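You operate a simulated robot arm through the tools that you are given. There is no shell and no other tool. Be economical: measure what you need, move in short steps, check, and stop when the job is done.

Carry out the task below with a simulated two-armed robot. There is one attempt and no reset: what you move stays moved.

TASK
Switch off the headphones, pack them in their case and latch it.
Fine: shut the lid; hold the case with one hand while the other slides the orange catch.

The check looks at the end state, three seconds after you hand in, the way a careful person would. Anything else that was tipped, shoved, dropped, spilled or broken makes it a failure. A push-on lid holds only when it is set on centred and level and pressed home; a screw cap is set on level and turned clockwise until tight.

THE ROBOT
Two 7-joint arms with two-finger parallel grippers on one trunk, on a base that drives. Base frame: it is fixed to the floor where the robot stands at the start and does not move with it; the origin is under the middle of the robot, x ahead of it, y to its left, z up. Lengths are in mm, angles in degrees, forces in N, time in s.
The left shoulder is at the start at [50, 168, 1032], the right one opposite. With the tool pointing down near the work surface each hand reaches from about 220 to 660 mm from the robot's upright axis, wherever it stands, measured 20 degrees to its own side. Places, roughly: case lid [900, 0, 900]; headphone button [800, 200, 800]; inside of the headphone case [800, 0, 800]; orange catch [700, 0, 800]. Payload 1.57 kg a hand.
The tool frame of a hand sits at the grasp point between the pads (the TCP): z along the fingers, y along the line on which they close. The tips reach 30 mm beyond it. The gripper opens to 80 mm. The fingers are 17 mm wide and 12 mm thick; the gripper's body (40 by 82 mm) begins 80 mm behind the TCP.
Orientation is that of the tool frame in the base frame, as [roll, pitch, yaw] about the fixed x, y, z axes, in that order (R = Rz(yaw) Ry(pitch) Rx(roll)). With the fingers straight down and closing along the base's y, the tool's x points along the base's -x, its y along +y and its z along -z.

THE INTERFACE
- The arms move only by the tool drive_tool. It takes "left_motion", "right_motion" or both (then of equal length, played together; a hand with none holds still); each is a list of rows, each a list of 7 numbers: the opening, from 0 (shut) to 1 (fully open), then the shift along the tool's x, y, z in mm, then the turn, a rotation vector about the tool's x, y, z in degrees. In form: [[grip, tx, ty, tz, wx, wy, wz], ...]. A call has 1 to 8 rows; each row shifts and turns the commanded pose from where the row before left it, along the tool's axes as they then stand. A row lasts 0.2 s, in which the tool goes at most 50 mm and 8.6 degrees; a call with a longer step from one row to the next is refused whole, and so is a gripper value outside its range. Where a pose cannot be reached the arm comes as near as it can. A force on the tool above 40 N (or 10 N above the force at the start of the call, whichever is more), or a blocked arm, ends the call early, and 0.2 s more pass. The fingers move at their own pace (about 45 mm/s each) and stop on an object; they squeeze with about 20 N. The grip force told is the motor's: it shows also when the fingers shut on nothing. Time passes only in rows, and 0.2 s behind the last, so rows that do not move let the fingers close. It gives the time, the measured TCP pose, the force on the tool (base axes), the opening and the grip force at its end, in the units of the frame above (readings bear some noise), with the torque about the TCP (base axes, N m) and any sound that the robot's microphone picked up.
- Cameras (640 x 400 px; columns grow to the right, rows downward): "scene" is now at [133.2, 10.3, 1275.1]; the picture's right is [0.10, -0.99, 0.00], its down [-0.25, -0.03, -0.97] and it looks along [0.96, 0.10, -0.25] (base axes); focal length 253 px, centre (320, 200). "left" rides on the left gripper at [72, 7, -122] in its tool frame; the picture's right is [-0.09, 1.00, 0.00], its down [-0.84, -0.08, -0.54] and it looks along [-0.54, -0.05, 0.84] (tool axes); focal length 238 px, centre (320, 200). "right" rides on the right gripper at [72, -7, -122] in its tool frame; the picture's right is [0.09, 1.00, 0.00], its down [-0.84, 0.08, -0.54] and it looks along [-0.54, 0.05, 0.84] (tool axes); focal length 238 px, centre (320, 200). There is no depth. A picture from a camera that has moved, and an enlarged one, comes with that camera's place and axes in the base frame and with its lens.
- camera(camera): a new picture of that camera. The clock stands still meanwhile.
- raise_lower(by): slides the trunk up (or, below 0, down) by that many mm; the arms and the scene camera ride with it, the base frame stays. It gives what a move gives, with no picture.
- steer(legs): drives the robot by 1 to 6 legs, each [ahead, left, turn to the left] in mm, mm and degrees, along the robot's own axes; the way and the turn of a leg run together, so that a leg with both is an arc; at most 1500 mm and 180 degrees a leg. The arms and the cameras ride along, it lands a little off, and it stops where it bumps. It gives what a move gives.
- aim_head(pan, tilt): turns the head with the scene camera to pan (to the left, within 80 degrees either way) and tilt (down, from -29 to 69), counted from straight ahead of the robot. It gives what a move gives.
- inspect(camera, box): a new picture of the part [left, top, right, bottom] of that camera's present view, enlarged. The clock stands still meanwhile.
- sign_off(): hands the job in; it is judged then, once.

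Work in short steps. Places have to be worked out from the pictures, the camera data and where the tool is seen: move nearer, look again, correct. Check each grasp and each placing, and mend what went wrong. You have 120 turns and 100 pictures in all, those below and enlarged ones among them. Open the grippers and draw the arms clear of the work before you hand the job in, unless the task says otherwise; then end with one line.

The tools are called as name(argument=value, ...) on one line, values as JSON. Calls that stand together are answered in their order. drive_tool: Moves the arms, as the interface text tells. Its arguments: {"type":"object","properties":{"left_motion":{"type":"array"},"right_motion":{"type":"array"}},"required":[]} The other tools are called the same way: raise_lower (by) slides the trunk up or down; steer (legs) drives the base; aim_head (pan, tilt) turns the head that bears the scene camera; camera (camera) takes a picture; inspect (camera, box) takes an enlarged picture of a part of a camera's view; sign_off () hands the job in.

At the start:

```text
time_s: 0.0
left_position: [358.4, 200.4, 1142.5]
left_orientation: [-179.9, 0.0, 179.9]
left_ft_force: [0.0, 0.2, 0.7]
left_ft_torque: [0.01, 0.01, -0.01]
left_gripper_width: 79.9
left_grip_force: 0.2
right_position: [331.9, -102.2, 1181.4]
right_orientation: [180.0, 0.0, 180.0]
right_ft_force: [0.3, 0.5, -0.1]
right_ft_torque: [0.03, 0.02, 0.02]
right_gripper_width: 80.0
right_grip_force: 0.0
trunk travel left (down, up): [-200.0, 243.0]
robot x, y, heading: [1.1, -0.9, -0.3]
head pan, tilt: [5.8, 14.4]
```

scene: 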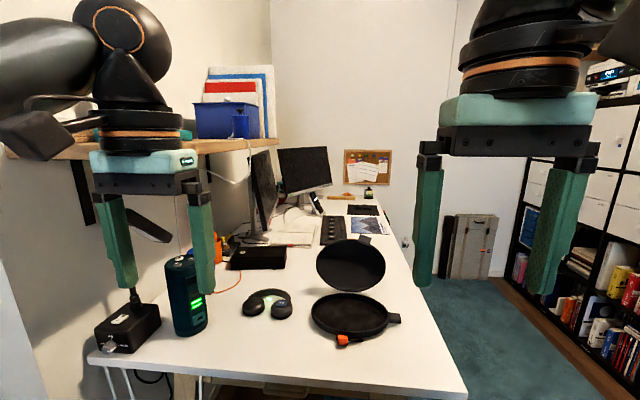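
right: 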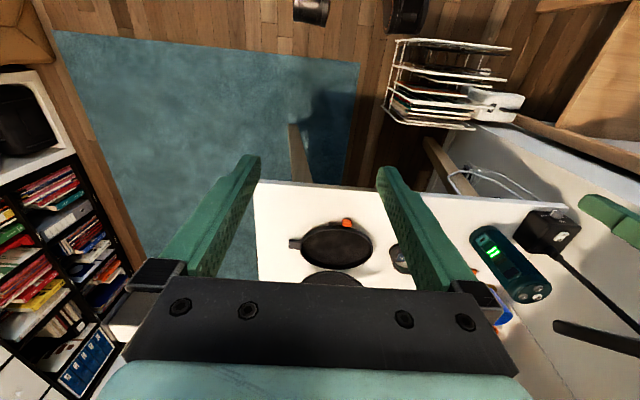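
left: 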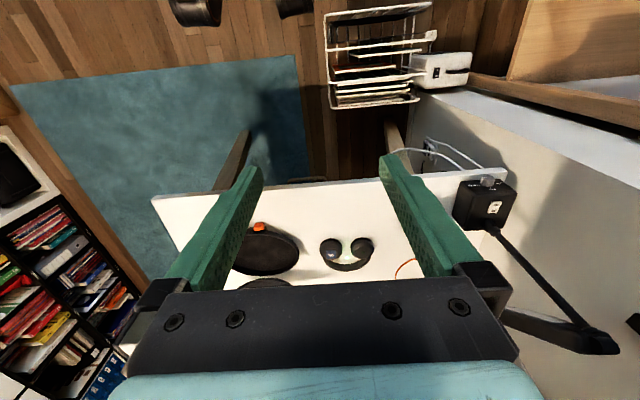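

The scene shows the headphones to the left of the open case, with the orange catch at the near edge. I enlarge both for details.

inspect(camera="scene", box=[220, 270, 320, 332])

inspect(camera="scene", box=[290, 225, 420, 355])

inspect(camera="left", box=[220, 205, 400, 315])

```text
6.40 times, centred on (270, 301) of scene
camera zoom: at [133.2, 10.3, 1275.1], right [0.1, -0.99, 0.0], down [-0.25, -0.03, -0.97], along [0.96, 0.1, -0.25], focal length 1622 px, centre (640, -446)
```

zoom: 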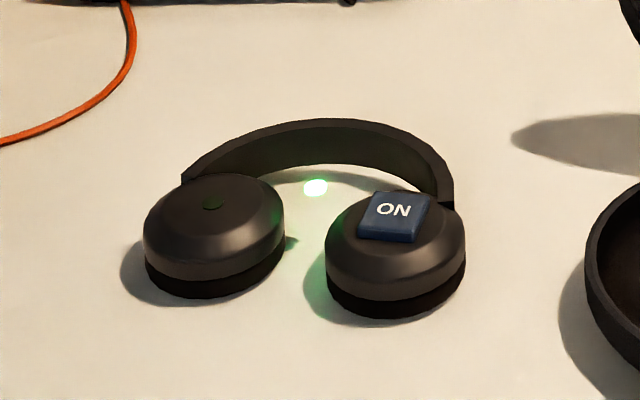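

```text
3.08 times, centred on (355, 290) of scene
camera zoom: at [133.2, 10.3, 1275.1], right [0.1, -0.99, 0.0], down [-0.25, -0.03, -0.97], along [0.96, 0.1, -0.25], focal length 780 px, centre (212, -77)
```

zoom: 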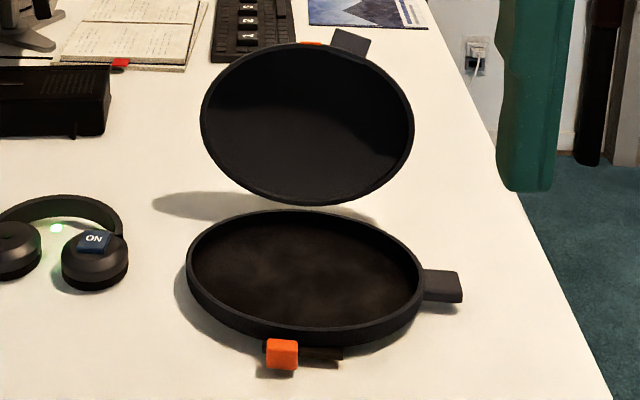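

```text
3.56 times, centred on (310, 260) of left
camera zoom: at [289.0, 205.3, 1266.0], right [0.09, 1.0, 0.0], down [0.84, -0.08, 0.54], along [0.54, -0.05, -0.84], focal length 848 px, centre (356, -13)
```

zoom: 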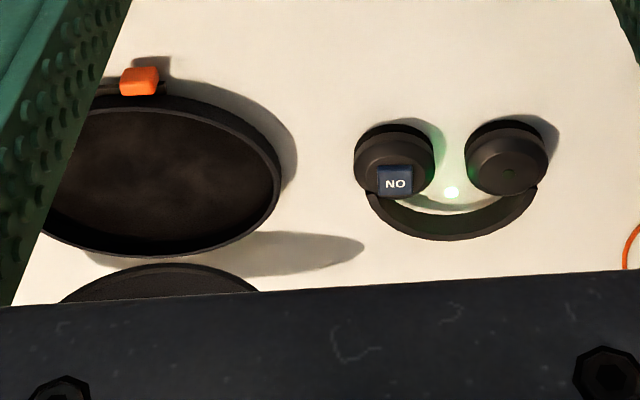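

Triangulated: button ≈[777,190,787], catch ≈[667,7,775], case centre ≈[770,-13], table edge x≈565. I need to drive ahead; first I check the shelf on the left beside the arm.

aim_head(pan=55, tilt=15)

camera(camera="scene")

aim_head(pan=0, tilt=60)

camera(camera="scene")

```text
time_s: 1.2
left_position: [358.8, 199.5, 1142.0]
left_orientation: [179.9, 0.0, 180.0]
left_ft_force: [-0.4, 0.2, 0.5]
left_ft_torque: [0.0, -0.03, 0.0]
left_gripper_width: 80.0
left_grip_force: 0.1
right_position: [332.5, -103.3, 1180.5]
right_orientation: [179.9, 0.0, 180.0]
right_ft_force: [-0.1, 0.5, 0.2]
right_ft_torque: [0.0, 0.0, 0.02]
right_gripper_width: 79.9
right_grip_force: 0.1
trunk travel left (down, up): [-200.0, 243.0]
robot x, y, heading: [-0.6, 4.6, -0.1]
head pan, tilt: [55.0, 15.0]
```

```text
93 pictures are left
camera scene: at [93.9, 77.3, 1274.1], right [0.82, -0.57, 0.0], down [-0.15, -0.21, -0.97], along [0.55, 0.79, -0.26], focal length 253 px, centre (320, 200)
```

scene: 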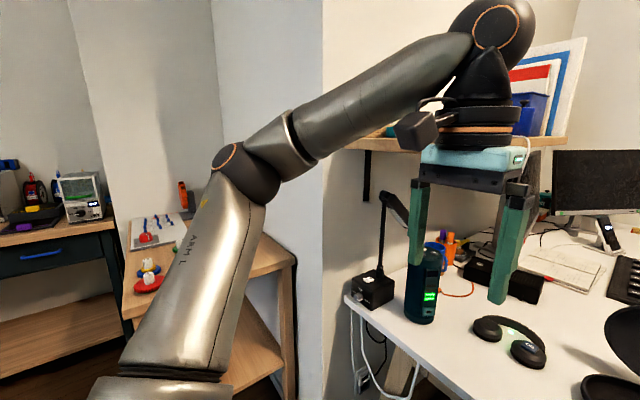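

```text
time_s: 2.4
left_position: [358.7, 200.9, 1142.7]
left_orientation: [-180.0, -0.1, 180.0]
left_ft_force: [-0.5, 0.1, -0.7]
left_ft_torque: [0.0, 0.01, 0.0]
left_gripper_width: 80.0
left_grip_force: 0.1
right_position: [331.4, -103.2, 1182.5]
right_orientation: [-180.0, 0.0, -180.0]
right_ft_force: [-0.3, 0.3, -0.9]
right_ft_torque: [-0.03, 0.01, -0.04]
right_gripper_width: 80.0
right_grip_force: 0.2
trunk travel left (down, up): [-200.0, 243.0]
robot x, y, heading: [-1.7, 0.8, -0.1]
head pan, tilt: [0.0, 60.0]
```

```text
92 pictures are left
camera scene: at [107.0, 0.8, 1207.8], right [0.0, -1.0, 0.0], down [-0.87, 0.0, -0.5], along [0.5, 0.0, -0.87], focal length 253 px, centre (320, 200)
```

scene: 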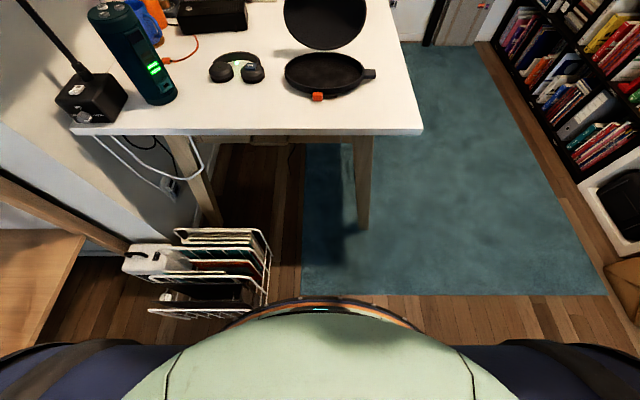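

A wire rack stands on the floor front-left, so I need to know my base's footprint before driving. I tilt the right hand so its camera looks down and back at the base.

drive_tool(right_motion=[[1, 0, 0, 0, 0, 8.5, 0], [1, 0, 0, 0, 0, 8.5, 0], [1, 0, 0, 0, 0, 8.5, 0], [1, 0, 0, 0, 0, 8.5, 0], [1, 0, 0, 0, 0, 8.5, 0], [1, 0, 0, 0, 0, 8.5, 0]])

camera(camera="right")

```text
time_s: 3.8
left_position: [361.1, 198.1, 1141.9]
left_orientation: [179.9, 0.0, -179.9]
left_ft_force: [1.0, -0.1, 0.7]
left_ft_torque: [0.03, 0.03, 0.0]
left_gripper_width: 80.0
left_grip_force: 0.1
right_position: [326.4, -114.8, 1147.9]
right_orientation: [179.8, -22.8, 180.0]
right_ft_force: [1.7, 0.0, -0.1]
right_ft_torque: [0.04, 0.06, -0.04]
right_gripper_width: 80.1
right_grip_force: 0.0
right hand out of reach, approached as far as the arm can: row 3, 4, 5, 6
trunk travel left (down, up): [-200.0, 243.0]
robot x, y, heading: [0.5, 1.1, 0.0]
head pan, tilt: [0.0, 60.0]
```

```text
91 pictures are left
camera right: at [307.2, -121.4, 1287.3], right [-0.08, 1.0, 0.04], down [0.98, 0.08, 0.18], along [0.17, 0.05, -0.98], focal length 238 px, centre (320, 200)
```

right: 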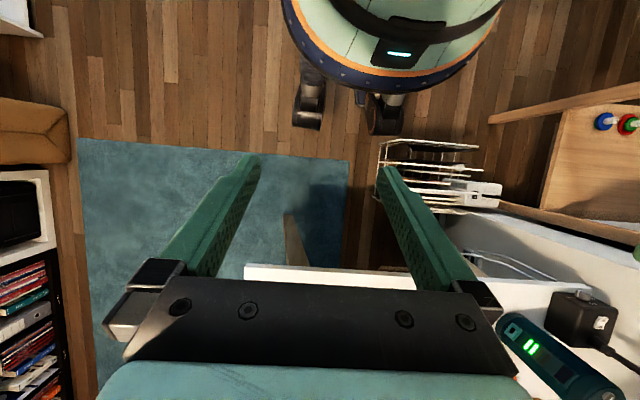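

The casters span about y −190…+260 and the rack begins near y≈190, x≈220. So I shift 170 mm right before going 280 mm ahead, and restore the hand.

steer(legs=[[0, -170, 0], [280, 0, 0]])

drive_tool(right_motion=[[1, 0, 0, 0, 0, -8, 0], [1, 0, 0, 0, 0, -8, 0], [1, 0, 0, 0, 0, -6.8, 0]])

aim_head(pan=20, tilt=50)

camera(camera="scene")

```text
time_s: 7.5
left_position: [638.8, 30.0, 1142.3]
left_orientation: [-180.0, 0.0, 179.9]
left_ft_force: [1.0, 0.0, -0.1]
left_ft_torque: [-0.01, 0.01, 0.01]
left_gripper_width: 80.1
left_grip_force: 0.1
right_position: [604.8, -284.1, 1147.5]
right_orientation: [180.0, -22.7, 179.7]
right_ft_force: [-0.1, 0.5, -0.4]
right_ft_torque: [-0.01, -0.02, -0.01]
right_gripper_width: 80.0
right_grip_force: 0.1
trunk travel left (down, up): [-200.0, 243.0]
robot x, y, heading: [275.4, -171.7, -0.5]
head pan, tilt: [0.0, 60.0]
```

```text
time_s: 8.3
left_position: [639.2, 29.4, 1142.2]
left_orientation: [180.0, 0.0, 179.7]
left_ft_force: [-0.4, 0.1, -0.1]
left_ft_torque: [0.02, 0.0, 0.0]
left_gripper_width: 80.0
left_grip_force: 0.0
right_position: [603.6, -283.7, 1147.6]
right_orientation: [179.9, 0.3, 179.7]
right_ft_force: [-0.7, -0.8, 1.1]
right_ft_torque: [-0.01, 0.0, -0.03]
right_gripper_width: 79.7
right_grip_force: 0.0
trunk travel left (down, up): [-200.0, 243.0]
robot x, y, heading: [281.3, -170.5, -0.3]
head pan, tilt: [0.0, 60.0]
```

```text
time_s: 9.1
left_position: [638.2, 29.8, 1142.9]
left_orientation: [180.0, 0.0, 179.9]
left_ft_force: [0.3, 0.2, 0.0]
left_ft_torque: [0.01, -0.02, 0.04]
left_gripper_width: 79.8
left_grip_force: 0.1
right_position: [604.8, -283.1, 1147.8]
right_orientation: [-180.0, 0.1, 179.8]
right_ft_force: [-0.3, -0.5, 1.1]
right_ft_torque: [0.01, -0.01, 0.0]
right_gripper_width: 80.3
right_grip_force: 0.2
trunk travel left (down, up): [-200.0, 243.0]
robot x, y, heading: [276.2, -166.6, -0.2]
head pan, tilt: [20.0, 50.0]
```

```text
90 pictures are left
camera scene: at [391.9, -142.2, 1220.3], right [0.34, -0.94, 0.0], down [-0.72, -0.26, -0.64], along [0.6, 0.22, -0.77], focal length 253 px, centre (320, 200)
```

scene: 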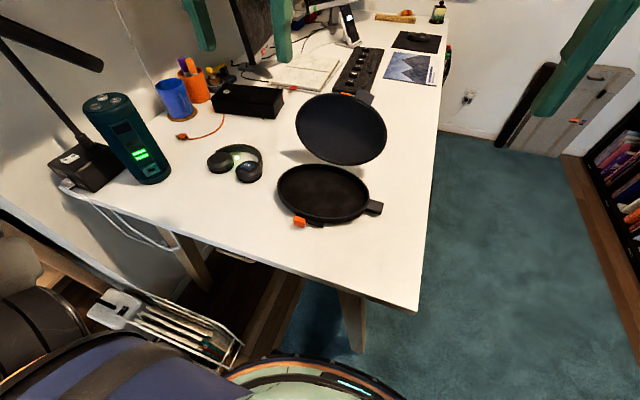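

Clear so far. I bring the left hand, shut, above the headphones and look with its camera.

drive_tool(left_motion=[[0, -13, 27, 30, 0, 0, 0], [0, -13, 27, 30, 0, 0, 0], [0, -13, 27, 30, 0, 0, 0], [0, -13, 27, 30, 0, 0, 0], [0, -13, 27, 30, 0, 0, 0], [0, -13, 27, 30, 0, 0, 0]])

camera(camera="left")

```text
time_s: 10.5
left_position: [717.0, 193.9, 959.9]
left_orientation: [-179.9, 0.0, 179.9]
left_ft_force: [-0.5, -1.0, -0.9]
left_ft_torque: [0.02, -0.02, -0.03]
left_gripper_width: 0.1
left_grip_force: 19.5
right_position: [605.3, -284.0, 1147.7]
right_orientation: [180.0, 0.1, 179.9]
right_ft_force: [-0.4, 0.6, -0.2]
right_ft_torque: [-0.04, 0.0, -0.03]
right_gripper_width: 79.8
right_grip_force: 0.0
trunk travel left (down, up): [-200.0, 243.0]
robot x, y, heading: [279.4, -166.4, -0.2]
head pan, tilt: [20.0, 50.0]
```

```text
89 pictures are left
camera left: at [647.9, 199.7, 1083.7], right [0.09, 1.0, 0.0], down [0.84, -0.08, 0.54], along [0.54, -0.05, -0.84], focal length 238 px, centre (320, 200)
```

left: 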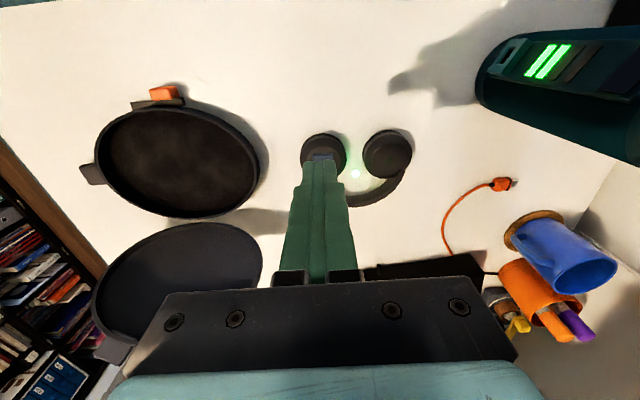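

inspect(camera="left", box=[270, 115, 430, 215])

inspect(camera="scene", box=[195, 130, 275, 180])

```text
4.00 times, centred on (350, 165) of left
camera zoom: at [647.9, 199.7, 1083.7], right [0.09, 1.0, 0.0], down [0.84, -0.08, 0.54], along [0.54, -0.05, -0.84], focal length 953 px, centre (200, 340)
```

zoom: 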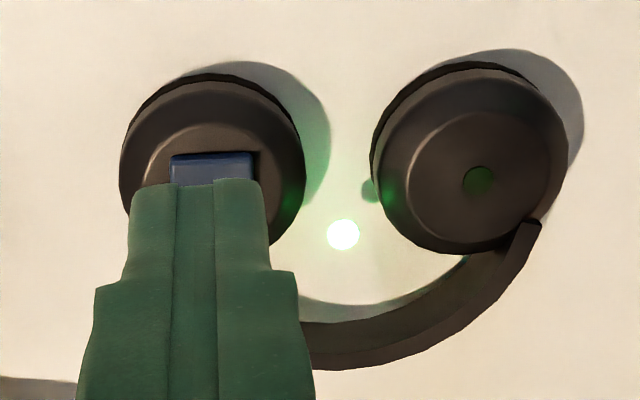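

```text
8.00 times, centred on (235, 155) of scene
camera zoom: at [392.0, -141.8, 1220.3], right [0.34, -0.94, 0.0], down [-0.72, -0.26, -0.64], along [0.6, 0.22, -0.77], focal length 2028 px, centre (1000, 560)
```

zoom: 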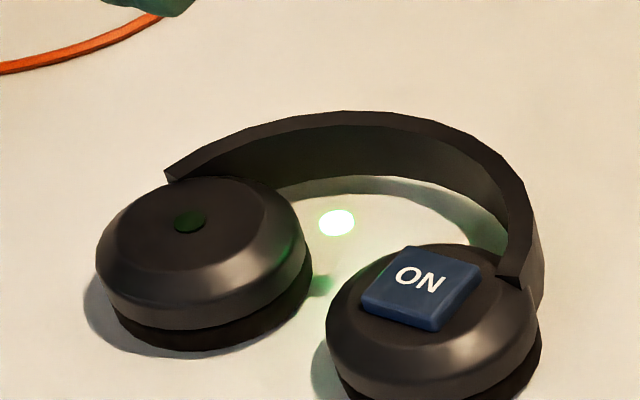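

Button centre ≈[776,191,787]. I move above it with the tips ~30 mm clear.

drive_tool(left_motion=[[0, -20, -1, 37, 0, 0, 0], [0, -20, -1, 37, 0, 0, 0], [0, -19, -1, 38, 0, 0, 0], [0, 0, 0, 0, 0, 0, 0]])

inspect(camera="scene", box=[195, 120, 291, 180])

inspect(camera="left", box=[240, 85, 400, 185])

```text
time_s: 11.5
left_position: [774.6, 188.2, 848.1]
left_orientation: [-180.0, 0.0, 179.9]
left_ft_force: [-0.6, 0.7, -0.5]
left_ft_torque: [-0.02, 0.02, 0.02]
left_gripper_width: 0.1
left_grip_force: 20.6
right_position: [604.2, -284.0, 1148.3]
right_orientation: [179.9, 0.1, 179.8]
right_ft_force: [0.1, 0.5, 0.2]
right_ft_torque: [0.0, -0.02, -0.01]
right_gripper_width: 79.9
right_grip_force: 0.0
trunk travel left (down, up): [-200.0, 243.0]
robot x, y, heading: [281.9, -168.5, -0.0]
head pan, tilt: [20.0, 50.0]
```

```text
6.67 times, centred on (243, 150) of scene
camera zoom: at [391.9, -142.1, 1220.3], right [0.34, -0.94, 0.0], down [-0.72, -0.26, -0.64], along [0.6, 0.22, -0.77], focal length 1690 px, centre (833, 533)
```

zoom: 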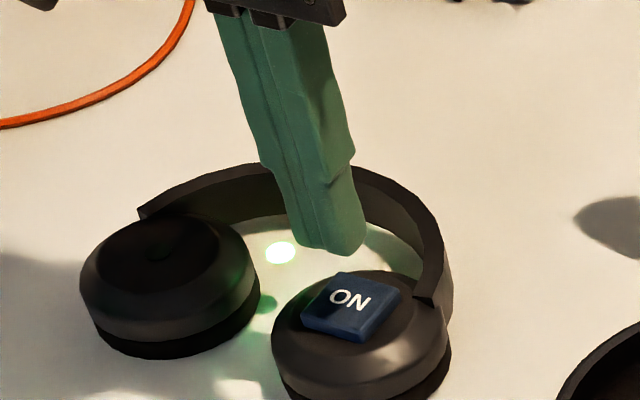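

```text
4.00 times, centred on (320, 135) of left
camera zoom: at [705.8, 194.1, 972.7], right [0.09, 1.0, 0.0], down [0.84, -0.08, 0.54], along [0.54, -0.05, -0.84], focal length 953 px, centre (320, 460)
```

zoom: 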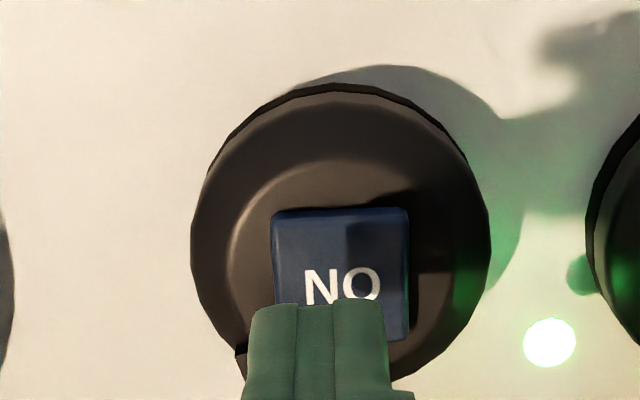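

The button centre lies ~6 mm further and ~3 mm left of the tips. I correct and press down until contact.

drive_tool(left_motion=[[0, -6, 3, 10, 0, 0, 0], [0, 0, 0, 12, 0, 0, 0], [0, 0, 0, 4, 0, 0, 0], [0, 0, 0, 3, 0, 0, 0]])

inspect(camera="scene", box=[195, 120, 291, 180])

```text
time_s: 12.5
left_position: [780.4, 191.7, 820.9]
left_orientation: [179.9, 0.1, 179.9]
left_ft_force: [-0.2, 0.6, -0.7]
left_ft_torque: [0.0, 0.01, 0.0]
left_gripper_width: 0.0
left_grip_force: 19.4
right_position: [605.5, -283.1, 1147.7]
right_orientation: [-180.0, 0.1, 179.7]
right_ft_force: [-0.6, 0.0, 0.0]
right_ft_torque: [-0.02, 0.03, 0.0]
right_gripper_width: 79.9
right_grip_force: 0.0
trunk travel left (down, up): [-200.0, 243.0]
robot x, y, heading: [277.3, -168.5, -0.2]
head pan, tilt: [20.0, 50.0]
```

```text
6.67 times, centred on (243, 150) of scene
camera zoom: at [391.9, -142.1, 1220.3], right [0.34, -0.94, 0.0], down [-0.72, -0.26, -0.64], along [0.6, 0.22, -0.77], focal length 1690 px, centre (833, 533)
```

zoom: 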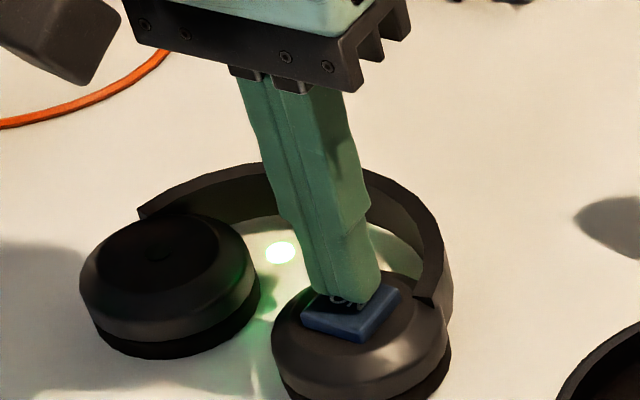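

Nearly touching, tips slightly to the far side. I shift back 2 mm and press on in small steps.

drive_tool(left_motion=[[0, 2, 0, 3, 0, 0, 0], [0, 0, 0, 3, 0, 0, 0], [0, 0, 0, 2, 0, 0, 0], [0, 0, 0, 2, 0, 0, 0], [0, 0, 0, 0, 0, 0, 0]])

inspect(camera="scene", box=[195, 120, 291, 180])

```text
time_s: 13.7
left_position: [779.7, 190.5, 811.9]
left_orientation: [180.0, 0.1, 179.9]
left_ft_force: [-2.1, 2.0, 9.8]
left_ft_torque: [0.08, 0.07, -0.01]
left_gripper_width: 0.1
left_grip_force: 20.0
right_position: [603.4, -284.3, 1148.7]
right_orientation: [179.9, 0.2, 179.8]
right_ft_force: [-0.1, 0.2, -1.5]
right_ft_torque: [-0.01, -0.01, 0.0]
right_gripper_width: 80.2
right_grip_force: 0.1
trunk travel left (down, up): [-200.0, 243.0]
robot x, y, heading: [278.8, -164.9, -0.5]
head pan, tilt: [20.0, 50.0]
heard: click
```

```text
6.67 times, centred on (243, 150) of scene
camera zoom: at [391.2, -142.3, 1220.5], right [0.34, -0.94, 0.0], down [-0.72, -0.26, -0.64], along [0.61, 0.22, -0.77], focal length 1690 px, centre (833, 533)
```

zoom: 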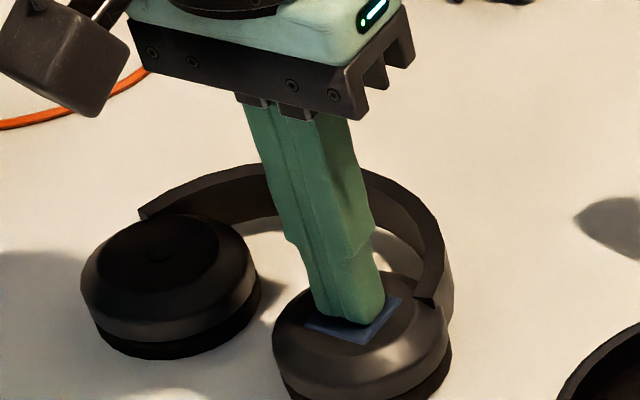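

A click was heard and the LED went off. I rise and confirm it stays off.

drive_tool(left_motion=[[0, 0, 0, -10, 0, 0, 0], [0, 0, 0, -40, 0, 0, 0], [0, 10, 0, -40, 0, 0, 0], [1, 35, 0, -10, 0, 0, 0], [1, 35, 0, 0, 0, 0, 0], [1, 0, 0, 0, 0, 0, 0]])

inspect(camera="scene", box=[195, 120, 291, 180])

camera(camera="left")

```text
time_s: 15.1
left_position: [700.3, 190.5, 912.6]
left_orientation: [-179.9, 0.0, 180.0]
left_ft_force: [0.6, 0.2, -0.8]
left_ft_torque: [0.01, 0.0, 0.01]
left_gripper_width: 67.9
left_grip_force: 0.2
right_position: [604.5, -283.6, 1147.3]
right_orientation: [-180.0, 0.2, 179.7]
right_ft_force: [-0.1, -0.3, 1.0]
right_ft_torque: [0.03, -0.01, 0.01]
right_gripper_width: 80.2
right_grip_force: 0.1
trunk travel left (down, up): [-200.0, 243.0]
robot x, y, heading: [278.9, -167.5, -0.2]
head pan, tilt: [20.0, 50.0]
```

```text
6.67 times, centred on (243, 150) of scene
camera zoom: at [391.9, -142.2, 1220.3], right [0.34, -0.94, 0.0], down [-0.72, -0.26, -0.64], along [0.6, 0.22, -0.77], focal length 1690 px, centre (833, 533)
```

zoom: 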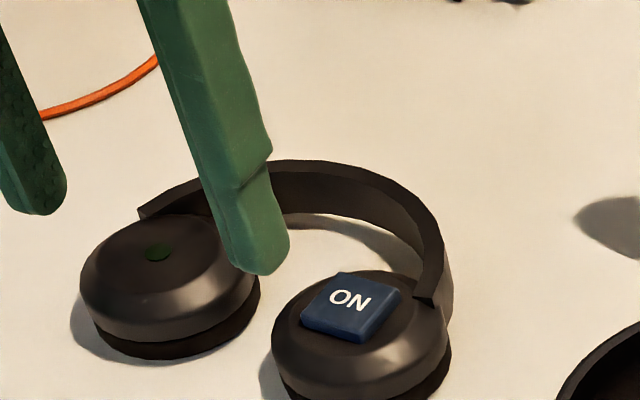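

```text
81 pictures are left
camera left: at [630.1, 196.3, 1036.3], right [0.09, 1.0, 0.0], down [0.84, -0.08, 0.54], along [0.54, -0.05, -0.84], focal length 238 px, centre (320, 200)
```

left: 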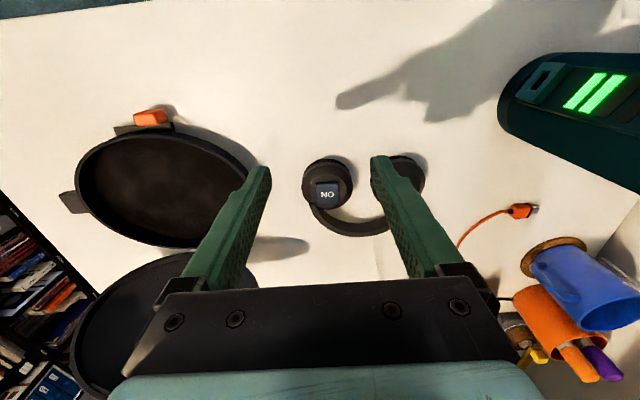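

The LED is off. Cups sit at ≈(777,191) and (777,274), band apex ≈(862,232), table z≈750. That's beyond reach, so I drive 120 mm further ahead.

steer(legs=[[120, 0, 0]])

drive_tool(left_motion=[[1, 0, 5, 0, 0, 0, 8.5], [1, 0, 5, 0, 0, 0, 8.5], [1, 0, 0, 0, 0, 0, 8.5], [1, 0, 0, 0, 0, 0, 8.5], [1, 0, 0, 0, 0, 0, 8.5], [1, 0, 0, 0, 0, 0, 8.5], [1, 0, 0, 0, 0, 0, 8.5], [1, 0, 0, 0, 0, 0, 8.5]])

camera(camera="scene")

```text
time_s: 16.2
left_position: [765.9, 190.1, 912.5]
left_orientation: [180.0, -0.1, 179.9]
left_ft_force: [-0.1, 0.2, -0.2]
left_ft_torque: [-0.04, -0.02, 0.0]
left_gripper_width: 79.9
left_grip_force: 0.1
right_position: [671.6, -284.2, 1145.5]
right_orientation: [-180.0, -0.1, 179.8]
right_ft_force: [0.1, 0.0, -0.2]
right_ft_torque: [0.01, 0.01, 0.01]
right_gripper_width: 80.0
right_grip_force: 0.1
trunk travel left (down, up): [-200.0, 243.0]
robot x, y, heading: [346.8, -168.0, -0.2]
head pan, tilt: [20.0, 50.0]
stopped in leg 1: the robot was blocked; the commanded pose is now the measured one
```

```text
time_s: 18.0
left_position: [766.9, 200.7, 910.5]
left_orientation: [-179.9, 0.1, 111.7]
left_ft_force: [0.1, 0.3, -0.4]
left_ft_torque: [-0.05, 0.0, 0.01]
left_gripper_width: 79.8
left_grip_force: 0.1
right_position: [672.2, -283.6, 1144.5]
right_orientation: [-179.9, 0.0, 179.6]
right_ft_force: [-0.9, 0.7, 0.5]
right_ft_torque: [-0.01, -0.01, 0.02]
right_gripper_width: 80.3
right_grip_force: 0.0
trunk travel left (down, up): [-200.0, 243.0]
robot x, y, heading: [343.1, -168.4, 0.0]
head pan, tilt: [20.0, 50.0]
```

```text
80 pictures are left
camera scene: at [457.7, -142.2, 1220.3], right [0.34, -0.94, 0.0], down [-0.72, -0.26, -0.64], along [0.6, 0.22, -0.77], focal length 253 px, centre (320, 200)
```

scene: 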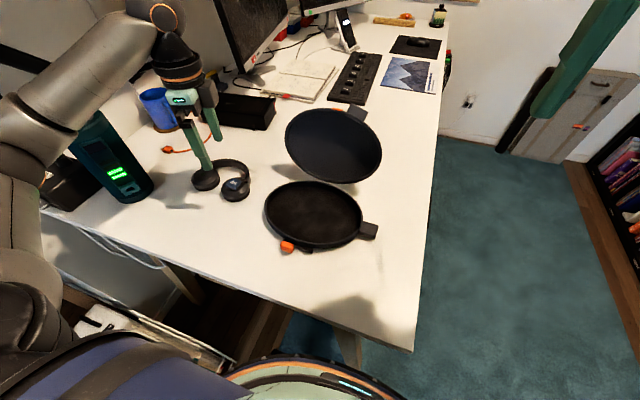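

The base bumped at x≈347 but the case hasn't moved. I back off 8 mm, finish the 90° turn and move over the band.

steer(legs=[[-8, 0, 0]])

drive_tool(left_motion=[[1, 0, 0, 0, 0, 0, 8.5], [1, 0, 0, 0, 0, 0, 8.5], [1, 0, 0, 0, 0, 0, 4.7], [1, 8, 25, 0, 0, 0, 0], [1, 8, 25, 0, 0, 0, 0], [1, 8, 25, 0, 0, 0, 0], [1, 8, 20, 0, 0, 0, 0]])

camera(camera="left")

camera(camera="scene")

```text
time_s: 18.8
left_position: [759.9, 200.8, 911.3]
left_orientation: [180.0, -0.1, 111.9]
left_ft_force: [0.6, -1.0, -0.4]
left_ft_torque: [0.0, 0.01, 0.0]
left_gripper_width: 79.8
left_grip_force: 0.0
right_position: [664.0, -284.3, 1145.7]
right_orientation: [179.9, 0.0, 179.7]
right_ft_force: [-0.4, -0.4, 0.2]
right_ft_torque: [0.01, -0.02, 0.02]
right_gripper_width: 80.2
right_grip_force: 0.0
trunk travel left (down, up): [-200.0, 243.0]
robot x, y, heading: [339.7, -169.1, -0.1]
head pan, tilt: [20.0, 50.0]
```

```text
time_s: 20.4
left_position: [854.5, 231.1, 912.2]
left_orientation: [-180.0, 0.0, 90.0]
left_ft_force: [-0.4, 0.8, 0.2]
left_ft_torque: [0.02, -0.01, -0.04]
left_gripper_width: 79.8
left_grip_force: 0.1
right_position: [664.3, -284.2, 1146.4]
right_orientation: [-180.0, -0.1, 179.7]
right_ft_force: [0.6, 0.1, -0.3]
right_ft_torque: [-0.01, -0.05, -0.02]
right_gripper_width: 80.0
right_grip_force: 0.0
trunk travel left (down, up): [-200.0, 243.0]
robot x, y, heading: [334.0, -167.6, 0.0]
head pan, tilt: [20.0, 50.0]
```

```text
79 pictures are left
camera left: at [863.0, 302.6, 1036.2], right [1.0, -0.09, 0.0], down [-0.07, -0.84, 0.54], along [-0.05, -0.54, -0.84], focal length 238 px, centre (320, 200)
```

left: 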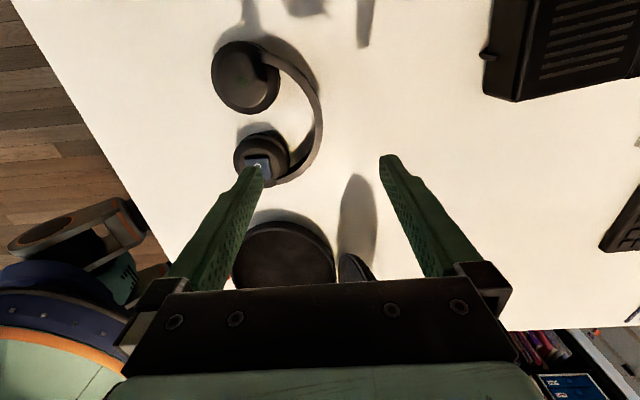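

```text
78 pictures are left
camera scene: at [449.8, -142.2, 1220.3], right [0.34, -0.94, 0.0], down [-0.72, -0.26, -0.64], along [0.6, 0.22, -0.77], focal length 253 px, centre (320, 200)
```

scene: 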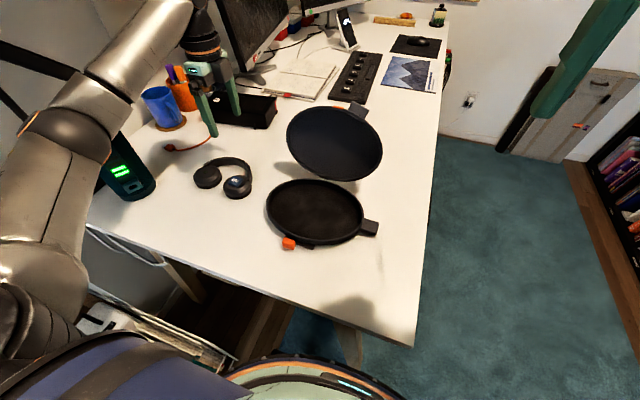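

I zoom on the band in the left view, and pan the head to check the elbow's clearance to the green speaker.

inspect(camera="left", box=[200, 30, 360, 190])

aim_head(pan=55, tilt=35)

camera(camera="scene")

```text
2.50 times, centred on (280, 110) of left
camera zoom: at [863.0, 302.6, 1036.2], right [1.0, -0.09, 0.0], down [-0.07, -0.84, 0.54], along [-0.05, -0.54, -0.84], focal length 596 px, centre (420, 425)
```

zoom: 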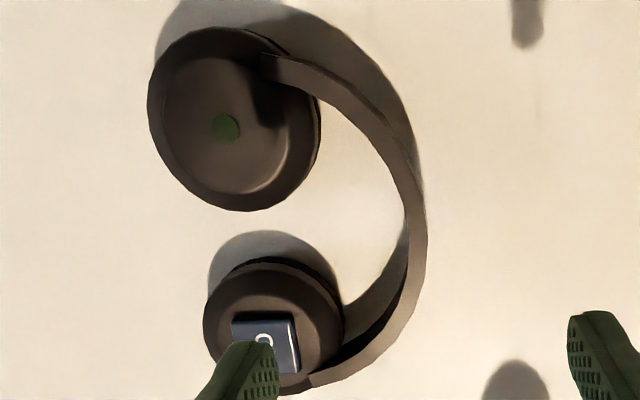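

```text
time_s: 21.4
left_position: [853.7, 232.8, 912.3]
left_orientation: [180.0, 0.0, 90.0]
left_ft_force: [0.3, -0.1, -0.3]
left_ft_torque: [0.01, 0.0, -0.01]
left_gripper_width: 79.9
left_grip_force: 0.1
right_position: [664.0, -283.1, 1147.4]
right_orientation: [179.9, -0.1, 179.8]
right_ft_force: [-0.8, 0.3, 0.3]
right_ft_torque: [-0.03, 0.0, 0.02]
right_gripper_width: 80.0
right_grip_force: 0.1
trunk travel left (down, up): [-200.0, 243.0]
robot x, y, heading: [333.4, -166.4, -0.1]
head pan, tilt: [55.0, 35.0]
```

```text
76 pictures are left
camera scene: at [427.9, -96.3, 1242.0], right [0.82, -0.58, 0.0], down [-0.33, -0.47, -0.82], along [0.47, 0.67, -0.57], focal length 253 px, centre (320, 200)
```

scene: 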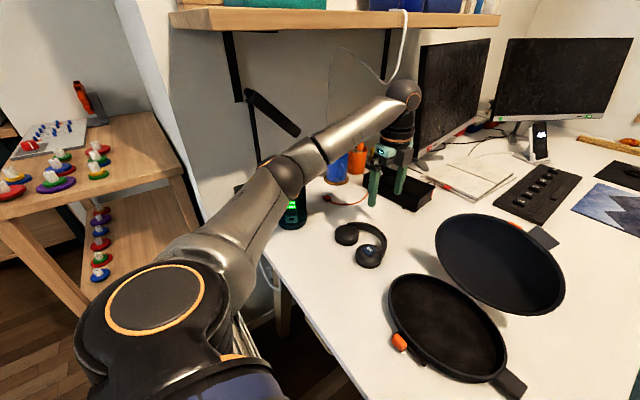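

Band apex ≈(854,235), strip ~10 mm thick; elbow is well short of the speaker. I descend part-way with a narrower opening and check.

drive_tool(left_motion=[[0.7, 1, 0, 25, 0, 0, 0], [0.7, 1, 0, 25, 0, 0, 0], [0.7, 0, 0, 20, 0, 0, 0], [0.7, 0, 0, 20, 0, 0, 0]])

camera(camera="scene")

camera(camera="left")

```text
time_s: 22.4
left_position: [853.5, 235.6, 822.8]
left_orientation: [-179.9, 0.1, 90.1]
left_ft_force: [-0.3, 0.0, -0.8]
left_ft_torque: [-0.04, -0.02, 0.02]
left_gripper_width: 56.1
left_grip_force: 0.0
right_position: [663.8, -284.3, 1145.7]
right_orientation: [-180.0, -0.2, 179.8]
right_ft_force: [0.5, -0.4, 0.1]
right_ft_torque: [-0.01, -0.02, -0.03]
right_gripper_width: 80.2
right_grip_force: 0.2
trunk travel left (down, up): [-200.0, 243.0]
robot x, y, heading: [336.7, -170.4, 0.0]
head pan, tilt: [55.0, 35.0]
```

```text
75 pictures are left
camera scene: at [427.9, -96.2, 1242.1], right [0.82, -0.57, 0.0], down [-0.33, -0.47, -0.82], along [0.47, 0.67, -0.57], focal length 253 px, centre (320, 200)
```

scene: 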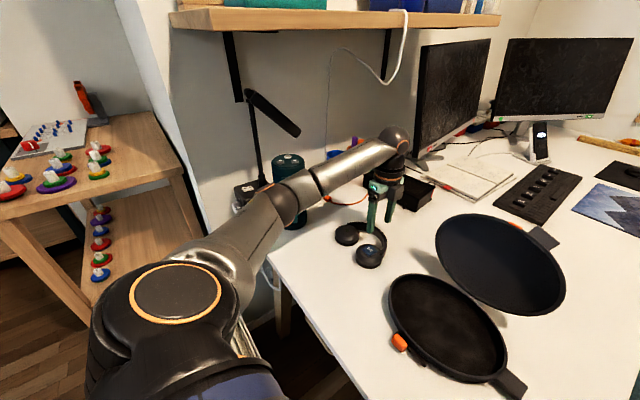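

```text
74 pictures are left
camera left: at [862.0, 306.0, 945.8], right [1.0, -0.09, 0.0], down [-0.07, -0.84, 0.54], along [-0.05, -0.54, -0.84], focal length 238 px, centre (320, 200)
```

left: 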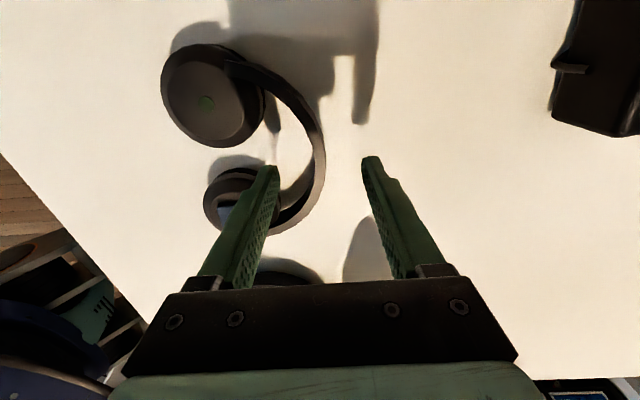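

Fingers straddle the band. I descend another 32 mm and close.

drive_tool(left_motion=[[0.7, 1, 0, 16, 0, 0, 0], [0.7, 1, 0, 10, 0, 0, 0], [0.7, 0, 0, 6, 0, 0, 0], [0, 0, 0, 0, 0, 0, 0], [0, 0, 0, 0, 0, 0, 0], [0, 0, 0, 0, 0, 0, 0], [0, 0, 0, 0, 0, 0, 0]])

inspect(camera="scene", box=[310, 160, 438, 280])

```text
time_s: 24.0
left_position: [853.7, 236.9, 790.6]
left_orientation: [-179.9, -0.1, 90.1]
left_ft_force: [0.0, -0.3, 0.9]
left_ft_torque: [-0.03, -0.06, -0.04]
left_gripper_width: 10.0
left_grip_force: 19.4
right_position: [664.3, -283.4, 1145.4]
right_orientation: [-180.0, -0.1, 179.7]
right_ft_force: [0.9, 0.1, -0.1]
right_ft_torque: [0.01, -0.03, 0.01]
right_gripper_width: 80.1
right_grip_force: 0.0
trunk travel left (down, up): [-200.0, 243.0]
robot x, y, heading: [332.7, -171.9, 0.1]
head pan, tilt: [55.0, 35.0]
```

```text
3.33 times, centred on (374, 220) of scene
camera zoom: at [427.9, -96.3, 1242.1], right [0.82, -0.57, 0.0], down [-0.33, -0.47, -0.82], along [0.47, 0.67, -0.57], focal length 845 px, centre (140, 133)
```

zoom: 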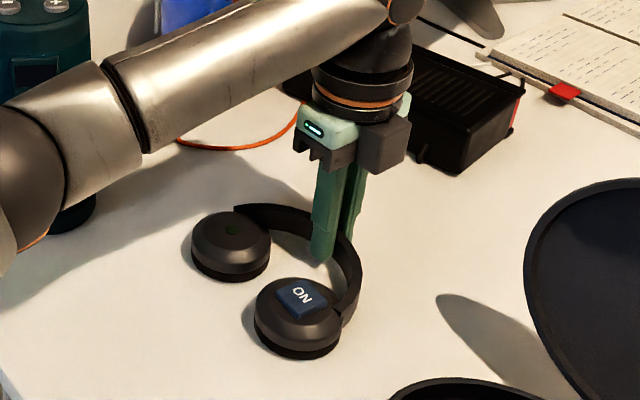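

The band is gripped (10 mm). I lift 80 mm gently.

drive_tool(left_motion=[[0, 0, 0, -8, 0, 0, 0], [0, 0, 0, -12, 0, 0, 0], [0, 0, 0, -20, 0, 0, 0], [0, 0, 0, -20, 0, 0, 0], [0, 0, 0, -20, 0, 0, 0], [0, 0, 0, -20, 0, 0, 0], [0, 0, 0, 0, 0, 0, 0]])

camera(camera="scene")

camera(camera="left")

```text
time_s: 25.6
left_position: [854.4, 236.2, 891.4]
left_orientation: [-179.9, 0.0, 90.2]
left_ft_force: [-1.0, 0.0, -2.1]
left_ft_torque: [-0.03, -0.14, -0.01]
left_gripper_width: 10.0
left_grip_force: 20.3
right_position: [663.9, -283.8, 1146.2]
right_orientation: [-180.0, 0.0, 179.7]
right_ft_force: [-0.1, 0.8, -0.1]
right_ft_torque: [0.02, 0.0, -0.02]
right_gripper_width: 80.0
right_grip_force: 0.0
trunk travel left (down, up): [-200.0, 243.0]
robot x, y, heading: [334.2, -167.8, -0.1]
head pan, tilt: [55.0, 35.0]
```

```text
72 pictures are left
camera scene: at [428.0, -96.1, 1242.0], right [0.82, -0.57, 0.0], down [-0.33, -0.47, -0.82], along [0.47, 0.67, -0.57], focal length 253 px, centre (320, 200)
```

scene: 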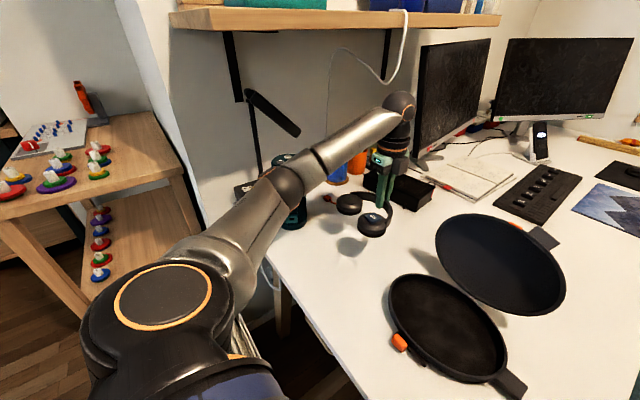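

```text
71 pictures are left
camera left: at [861.6, 307.6, 1014.6], right [1.0, -0.09, 0.0], down [-0.07, -0.84, 0.54], along [-0.05, -0.54, -0.84], focal length 238 px, centre (320, 200)
```

left: 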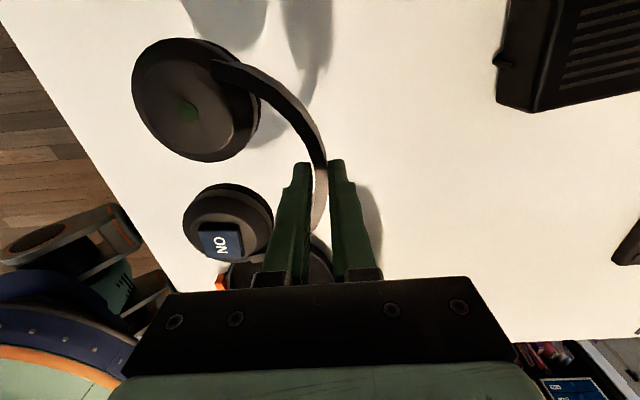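

Held level. I pull back 90 mm toward the robot and start turning the hand back so the band points left.

drive_tool(left_motion=[[0, -10, -25, 0, 0, 0, 0], [0, -10, -30, 0, 0, 0, 0], [0, -10, -30, 0, 0, 0, 0], [0, 0, 0, 0, 0, 0, -8.4], [0, 0, 0, 0, 0, 0, -8.4], [0, 0, 0, 0, 0, 0, -8.4], [0, 0, 0, 0, 0, 0, -8.4], [0, 0, 0, 0, 0, 0, -8.4]])

drive_tool(left_motion=[[0, 0, 0, 0, 0, 0, -8.4], [0, 0, 0, 0, 0, 0, -8.4], [0, 0, 0, 0, 0, 0, -8.4], [0, 0, 0, 0, 0, 0, -8.4], [0, 0, 0, 0, 0, 0, -8.4], [0, 0, 0, 0, 0, 0, -6], [0, 0, 0, 0, 0, 0, 0]])

aim_head(pan=22, tilt=48)

camera(camera="scene")

camera(camera="left")

```text
time_s: 27.4
left_position: [768.0, 205.7, 889.7]
left_orientation: [-180.0, -0.1, 132.3]
left_ft_force: [0.7, -0.5, -1.9]
left_ft_torque: [0.09, -0.12, -0.01]
left_gripper_width: 10.1
left_grip_force: 20.2
right_position: [663.2, -285.4, 1146.3]
right_orientation: [179.9, -0.1, 179.7]
right_ft_force: [0.1, 0.0, 0.7]
right_ft_torque: [0.01, -0.01, 0.01]
right_gripper_width: 80.2
right_grip_force: 0.1
trunk travel left (down, up): [-200.0, 243.0]
robot x, y, heading: [338.9, -170.0, -0.1]
head pan, tilt: [55.0, 35.0]
```

```text
time_s: 29.0
left_position: [767.2, 207.0, 890.0]
left_orientation: [180.0, -0.1, -179.7]
left_ft_force: [0.3, 0.2, -3.0]
left_ft_torque: [0.11, 0.02, 0.0]
left_gripper_width: 10.3
left_grip_force: 19.7
right_position: [663.1, -283.7, 1146.4]
right_orientation: [179.9, -0.1, 179.8]
right_ft_force: [-0.3, -0.1, 0.4]
right_ft_torque: [0.02, -0.03, 0.04]
right_gripper_width: 80.2
right_grip_force: 0.2
trunk travel left (down, up): [-200.0, 243.0]
robot x, y, heading: [339.1, -172.0, -0.2]
head pan, tilt: [55.0, 35.0]
```

```text
time_s: 29.9
left_position: [768.5, 206.5, 891.4]
left_orientation: [179.9, -0.1, -179.9]
left_ft_force: [-0.1, 0.0, -2.2]
left_ft_torque: [0.1, 0.0, 0.0]
left_gripper_width: 10.0
left_grip_force: 20.1
right_position: [664.4, -283.0, 1146.7]
right_orientation: [180.0, -0.1, 179.7]
right_ft_force: [-0.8, 0.2, 0.0]
right_ft_torque: [-0.01, 0.02, 0.01]
right_gripper_width: 79.9
right_grip_force: 0.1
trunk travel left (down, up): [-200.0, 243.0]
robot x, y, heading: [338.4, -168.8, -0.3]
head pan, tilt: [22.0, 48.0]
```

```text
70 pictures are left
camera scene: at [450.5, -138.8, 1223.1], right [0.37, -0.93, 0.0], down [-0.69, -0.28, -0.67], along [0.62, 0.25, -0.74], focal length 253 px, centre (320, 200)
```

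scene: 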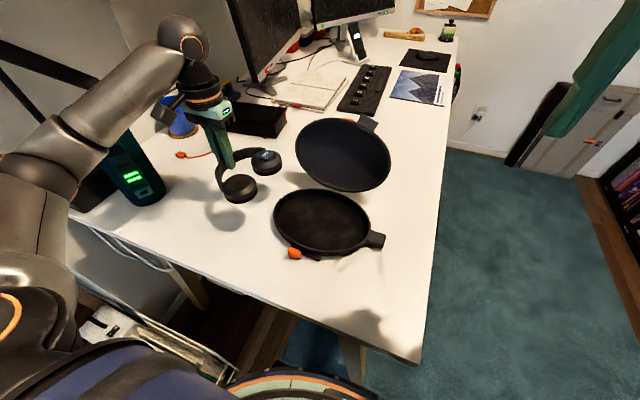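

```text
69 pictures are left
camera left: at [699.2, 211.9, 1014.1], right [0.09, 1.0, 0.0], down [0.84, -0.08, 0.54], along [0.54, -0.05, -0.84], focal length 238 px, centre (320, 200)
```

left: 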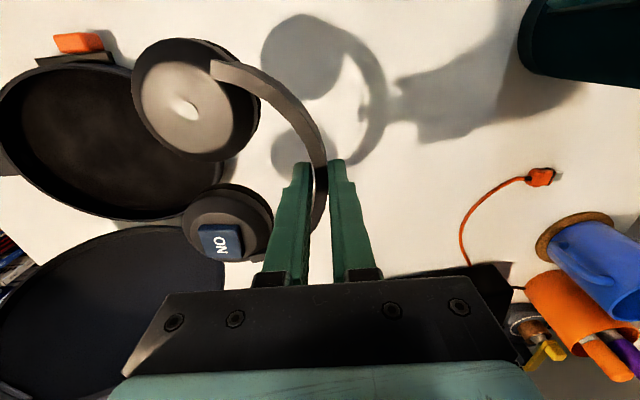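

Now I measure the case in an enlarged scene view.

inspect(camera="scene", box=[260, 100, 420, 270])

camera(camera="right")

```text
2.35 times, centred on (340, 185) of scene
camera zoom: at [450.5, -138.8, 1223.1], right [0.37, -0.93, 0.0], down [-0.69, -0.28, -0.67], along [0.62, 0.25, -0.74], focal length 596 px, centre (273, 235)
```

zoom: 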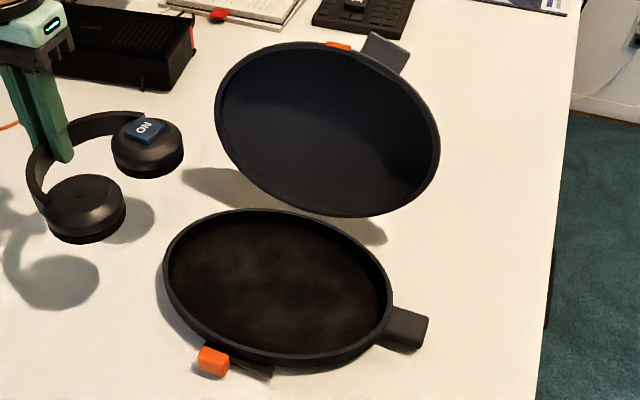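

```text
67 pictures are left
camera right: at [591.1, -289.5, 1268.5], right [-0.09, 1.0, 0.0], down [0.84, 0.07, 0.54], along [0.54, 0.05, -0.84], focal length 238 px, centre (320, 200)
```

right: 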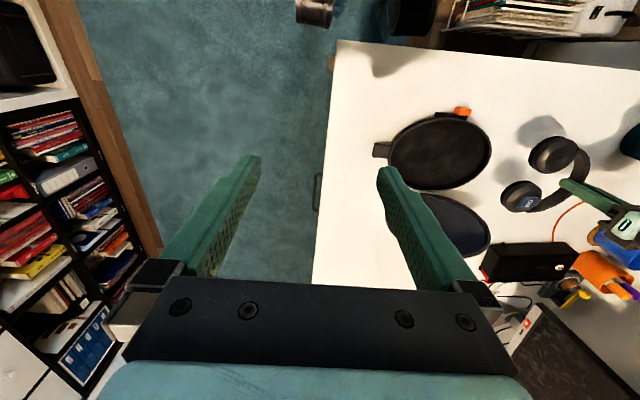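

The case is oval: ≈216 mm along y, ≈168 mm along x, centre ≈(766,−13). So the cups' axis should lie along y, with the band toward the robot (clear of the lid). I turn the hand another −90°.

drive_tool(left_motion=[[0, 5, 0, -10, 0, 0, -8.4], [0, 5, 0, -10, 0, 0, -8.4], [0, 5, 0, -10, 0, 0, -8.4], [0, 0, 0, 0, 0, 0, -8.4], [0, 0, 0, 0, 0, 0, -8.4], [0, 0, 0, 0, 0, 0, -8.4], [0, 0, 0, 0, 0, 0, -8.4]])

drive_tool(left_motion=[[0, 0, 0, 0, 0, 0, -8.4], [0, 0, 0, 0, 0, 0, -8.4], [0, 0, 0, 0, 0, 0, -8.4], [0, 0, 0, 0, 0, 0, -6], [0, 0, 0, 0, 0, 0, 0]])

camera(camera="scene")

```text
time_s: 31.6
left_position: [754.1, 204.1, 918.6]
left_orientation: [179.8, -0.1, -120.8]
left_ft_force: [0.9, 0.7, -1.9]
left_ft_torque: [0.08, 0.12, 0.02]
left_gripper_width: 10.4
left_grip_force: 19.8
right_position: [663.6, -284.3, 1145.9]
right_orientation: [-180.0, -0.1, 179.7]
right_ft_force: [0.1, -0.1, 1.2]
right_ft_torque: [0.0, -0.01, 0.03]
right_gripper_width: 80.0
right_grip_force: 0.1
trunk travel left (down, up): [-200.0, 243.0]
robot x, y, heading: [335.9, -170.1, -0.2]
head pan, tilt: [22.0, 48.0]
```

```text
time_s: 32.8
left_position: [755.7, 205.0, 919.8]
left_orientation: [179.9, 0.0, -89.8]
left_ft_force: [0.5, 0.3, -2.4]
left_ft_torque: [0.0, 0.13, 0.02]
left_gripper_width: 10.2
left_grip_force: 19.7
right_position: [663.9, -284.6, 1145.6]
right_orientation: [180.0, -0.2, 179.7]
right_ft_force: [-0.4, -0.3, 0.8]
right_ft_torque: [-0.01, -0.03, 0.03]
right_gripper_width: 79.9
right_grip_force: 0.1
trunk travel left (down, up): [-200.0, 243.0]
robot x, y, heading: [332.5, -171.6, -0.1]
head pan, tilt: [22.0, 48.0]
```

```text
66 pictures are left
camera scene: at [450.5, -138.8, 1223.0], right [0.37, -0.93, 0.0], down [-0.69, -0.28, -0.67], along [0.62, 0.25, -0.74], focal length 253 px, centre (320, 200)
```

scene: 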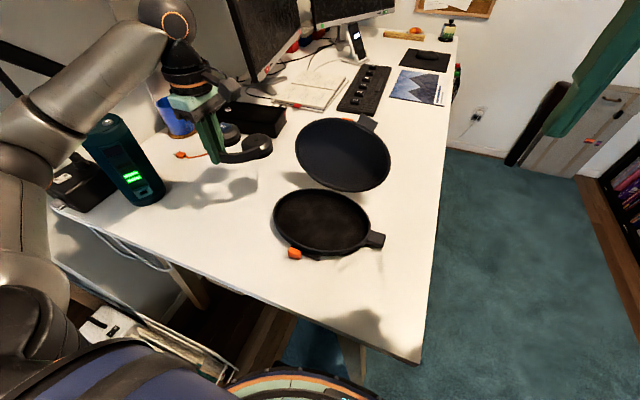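

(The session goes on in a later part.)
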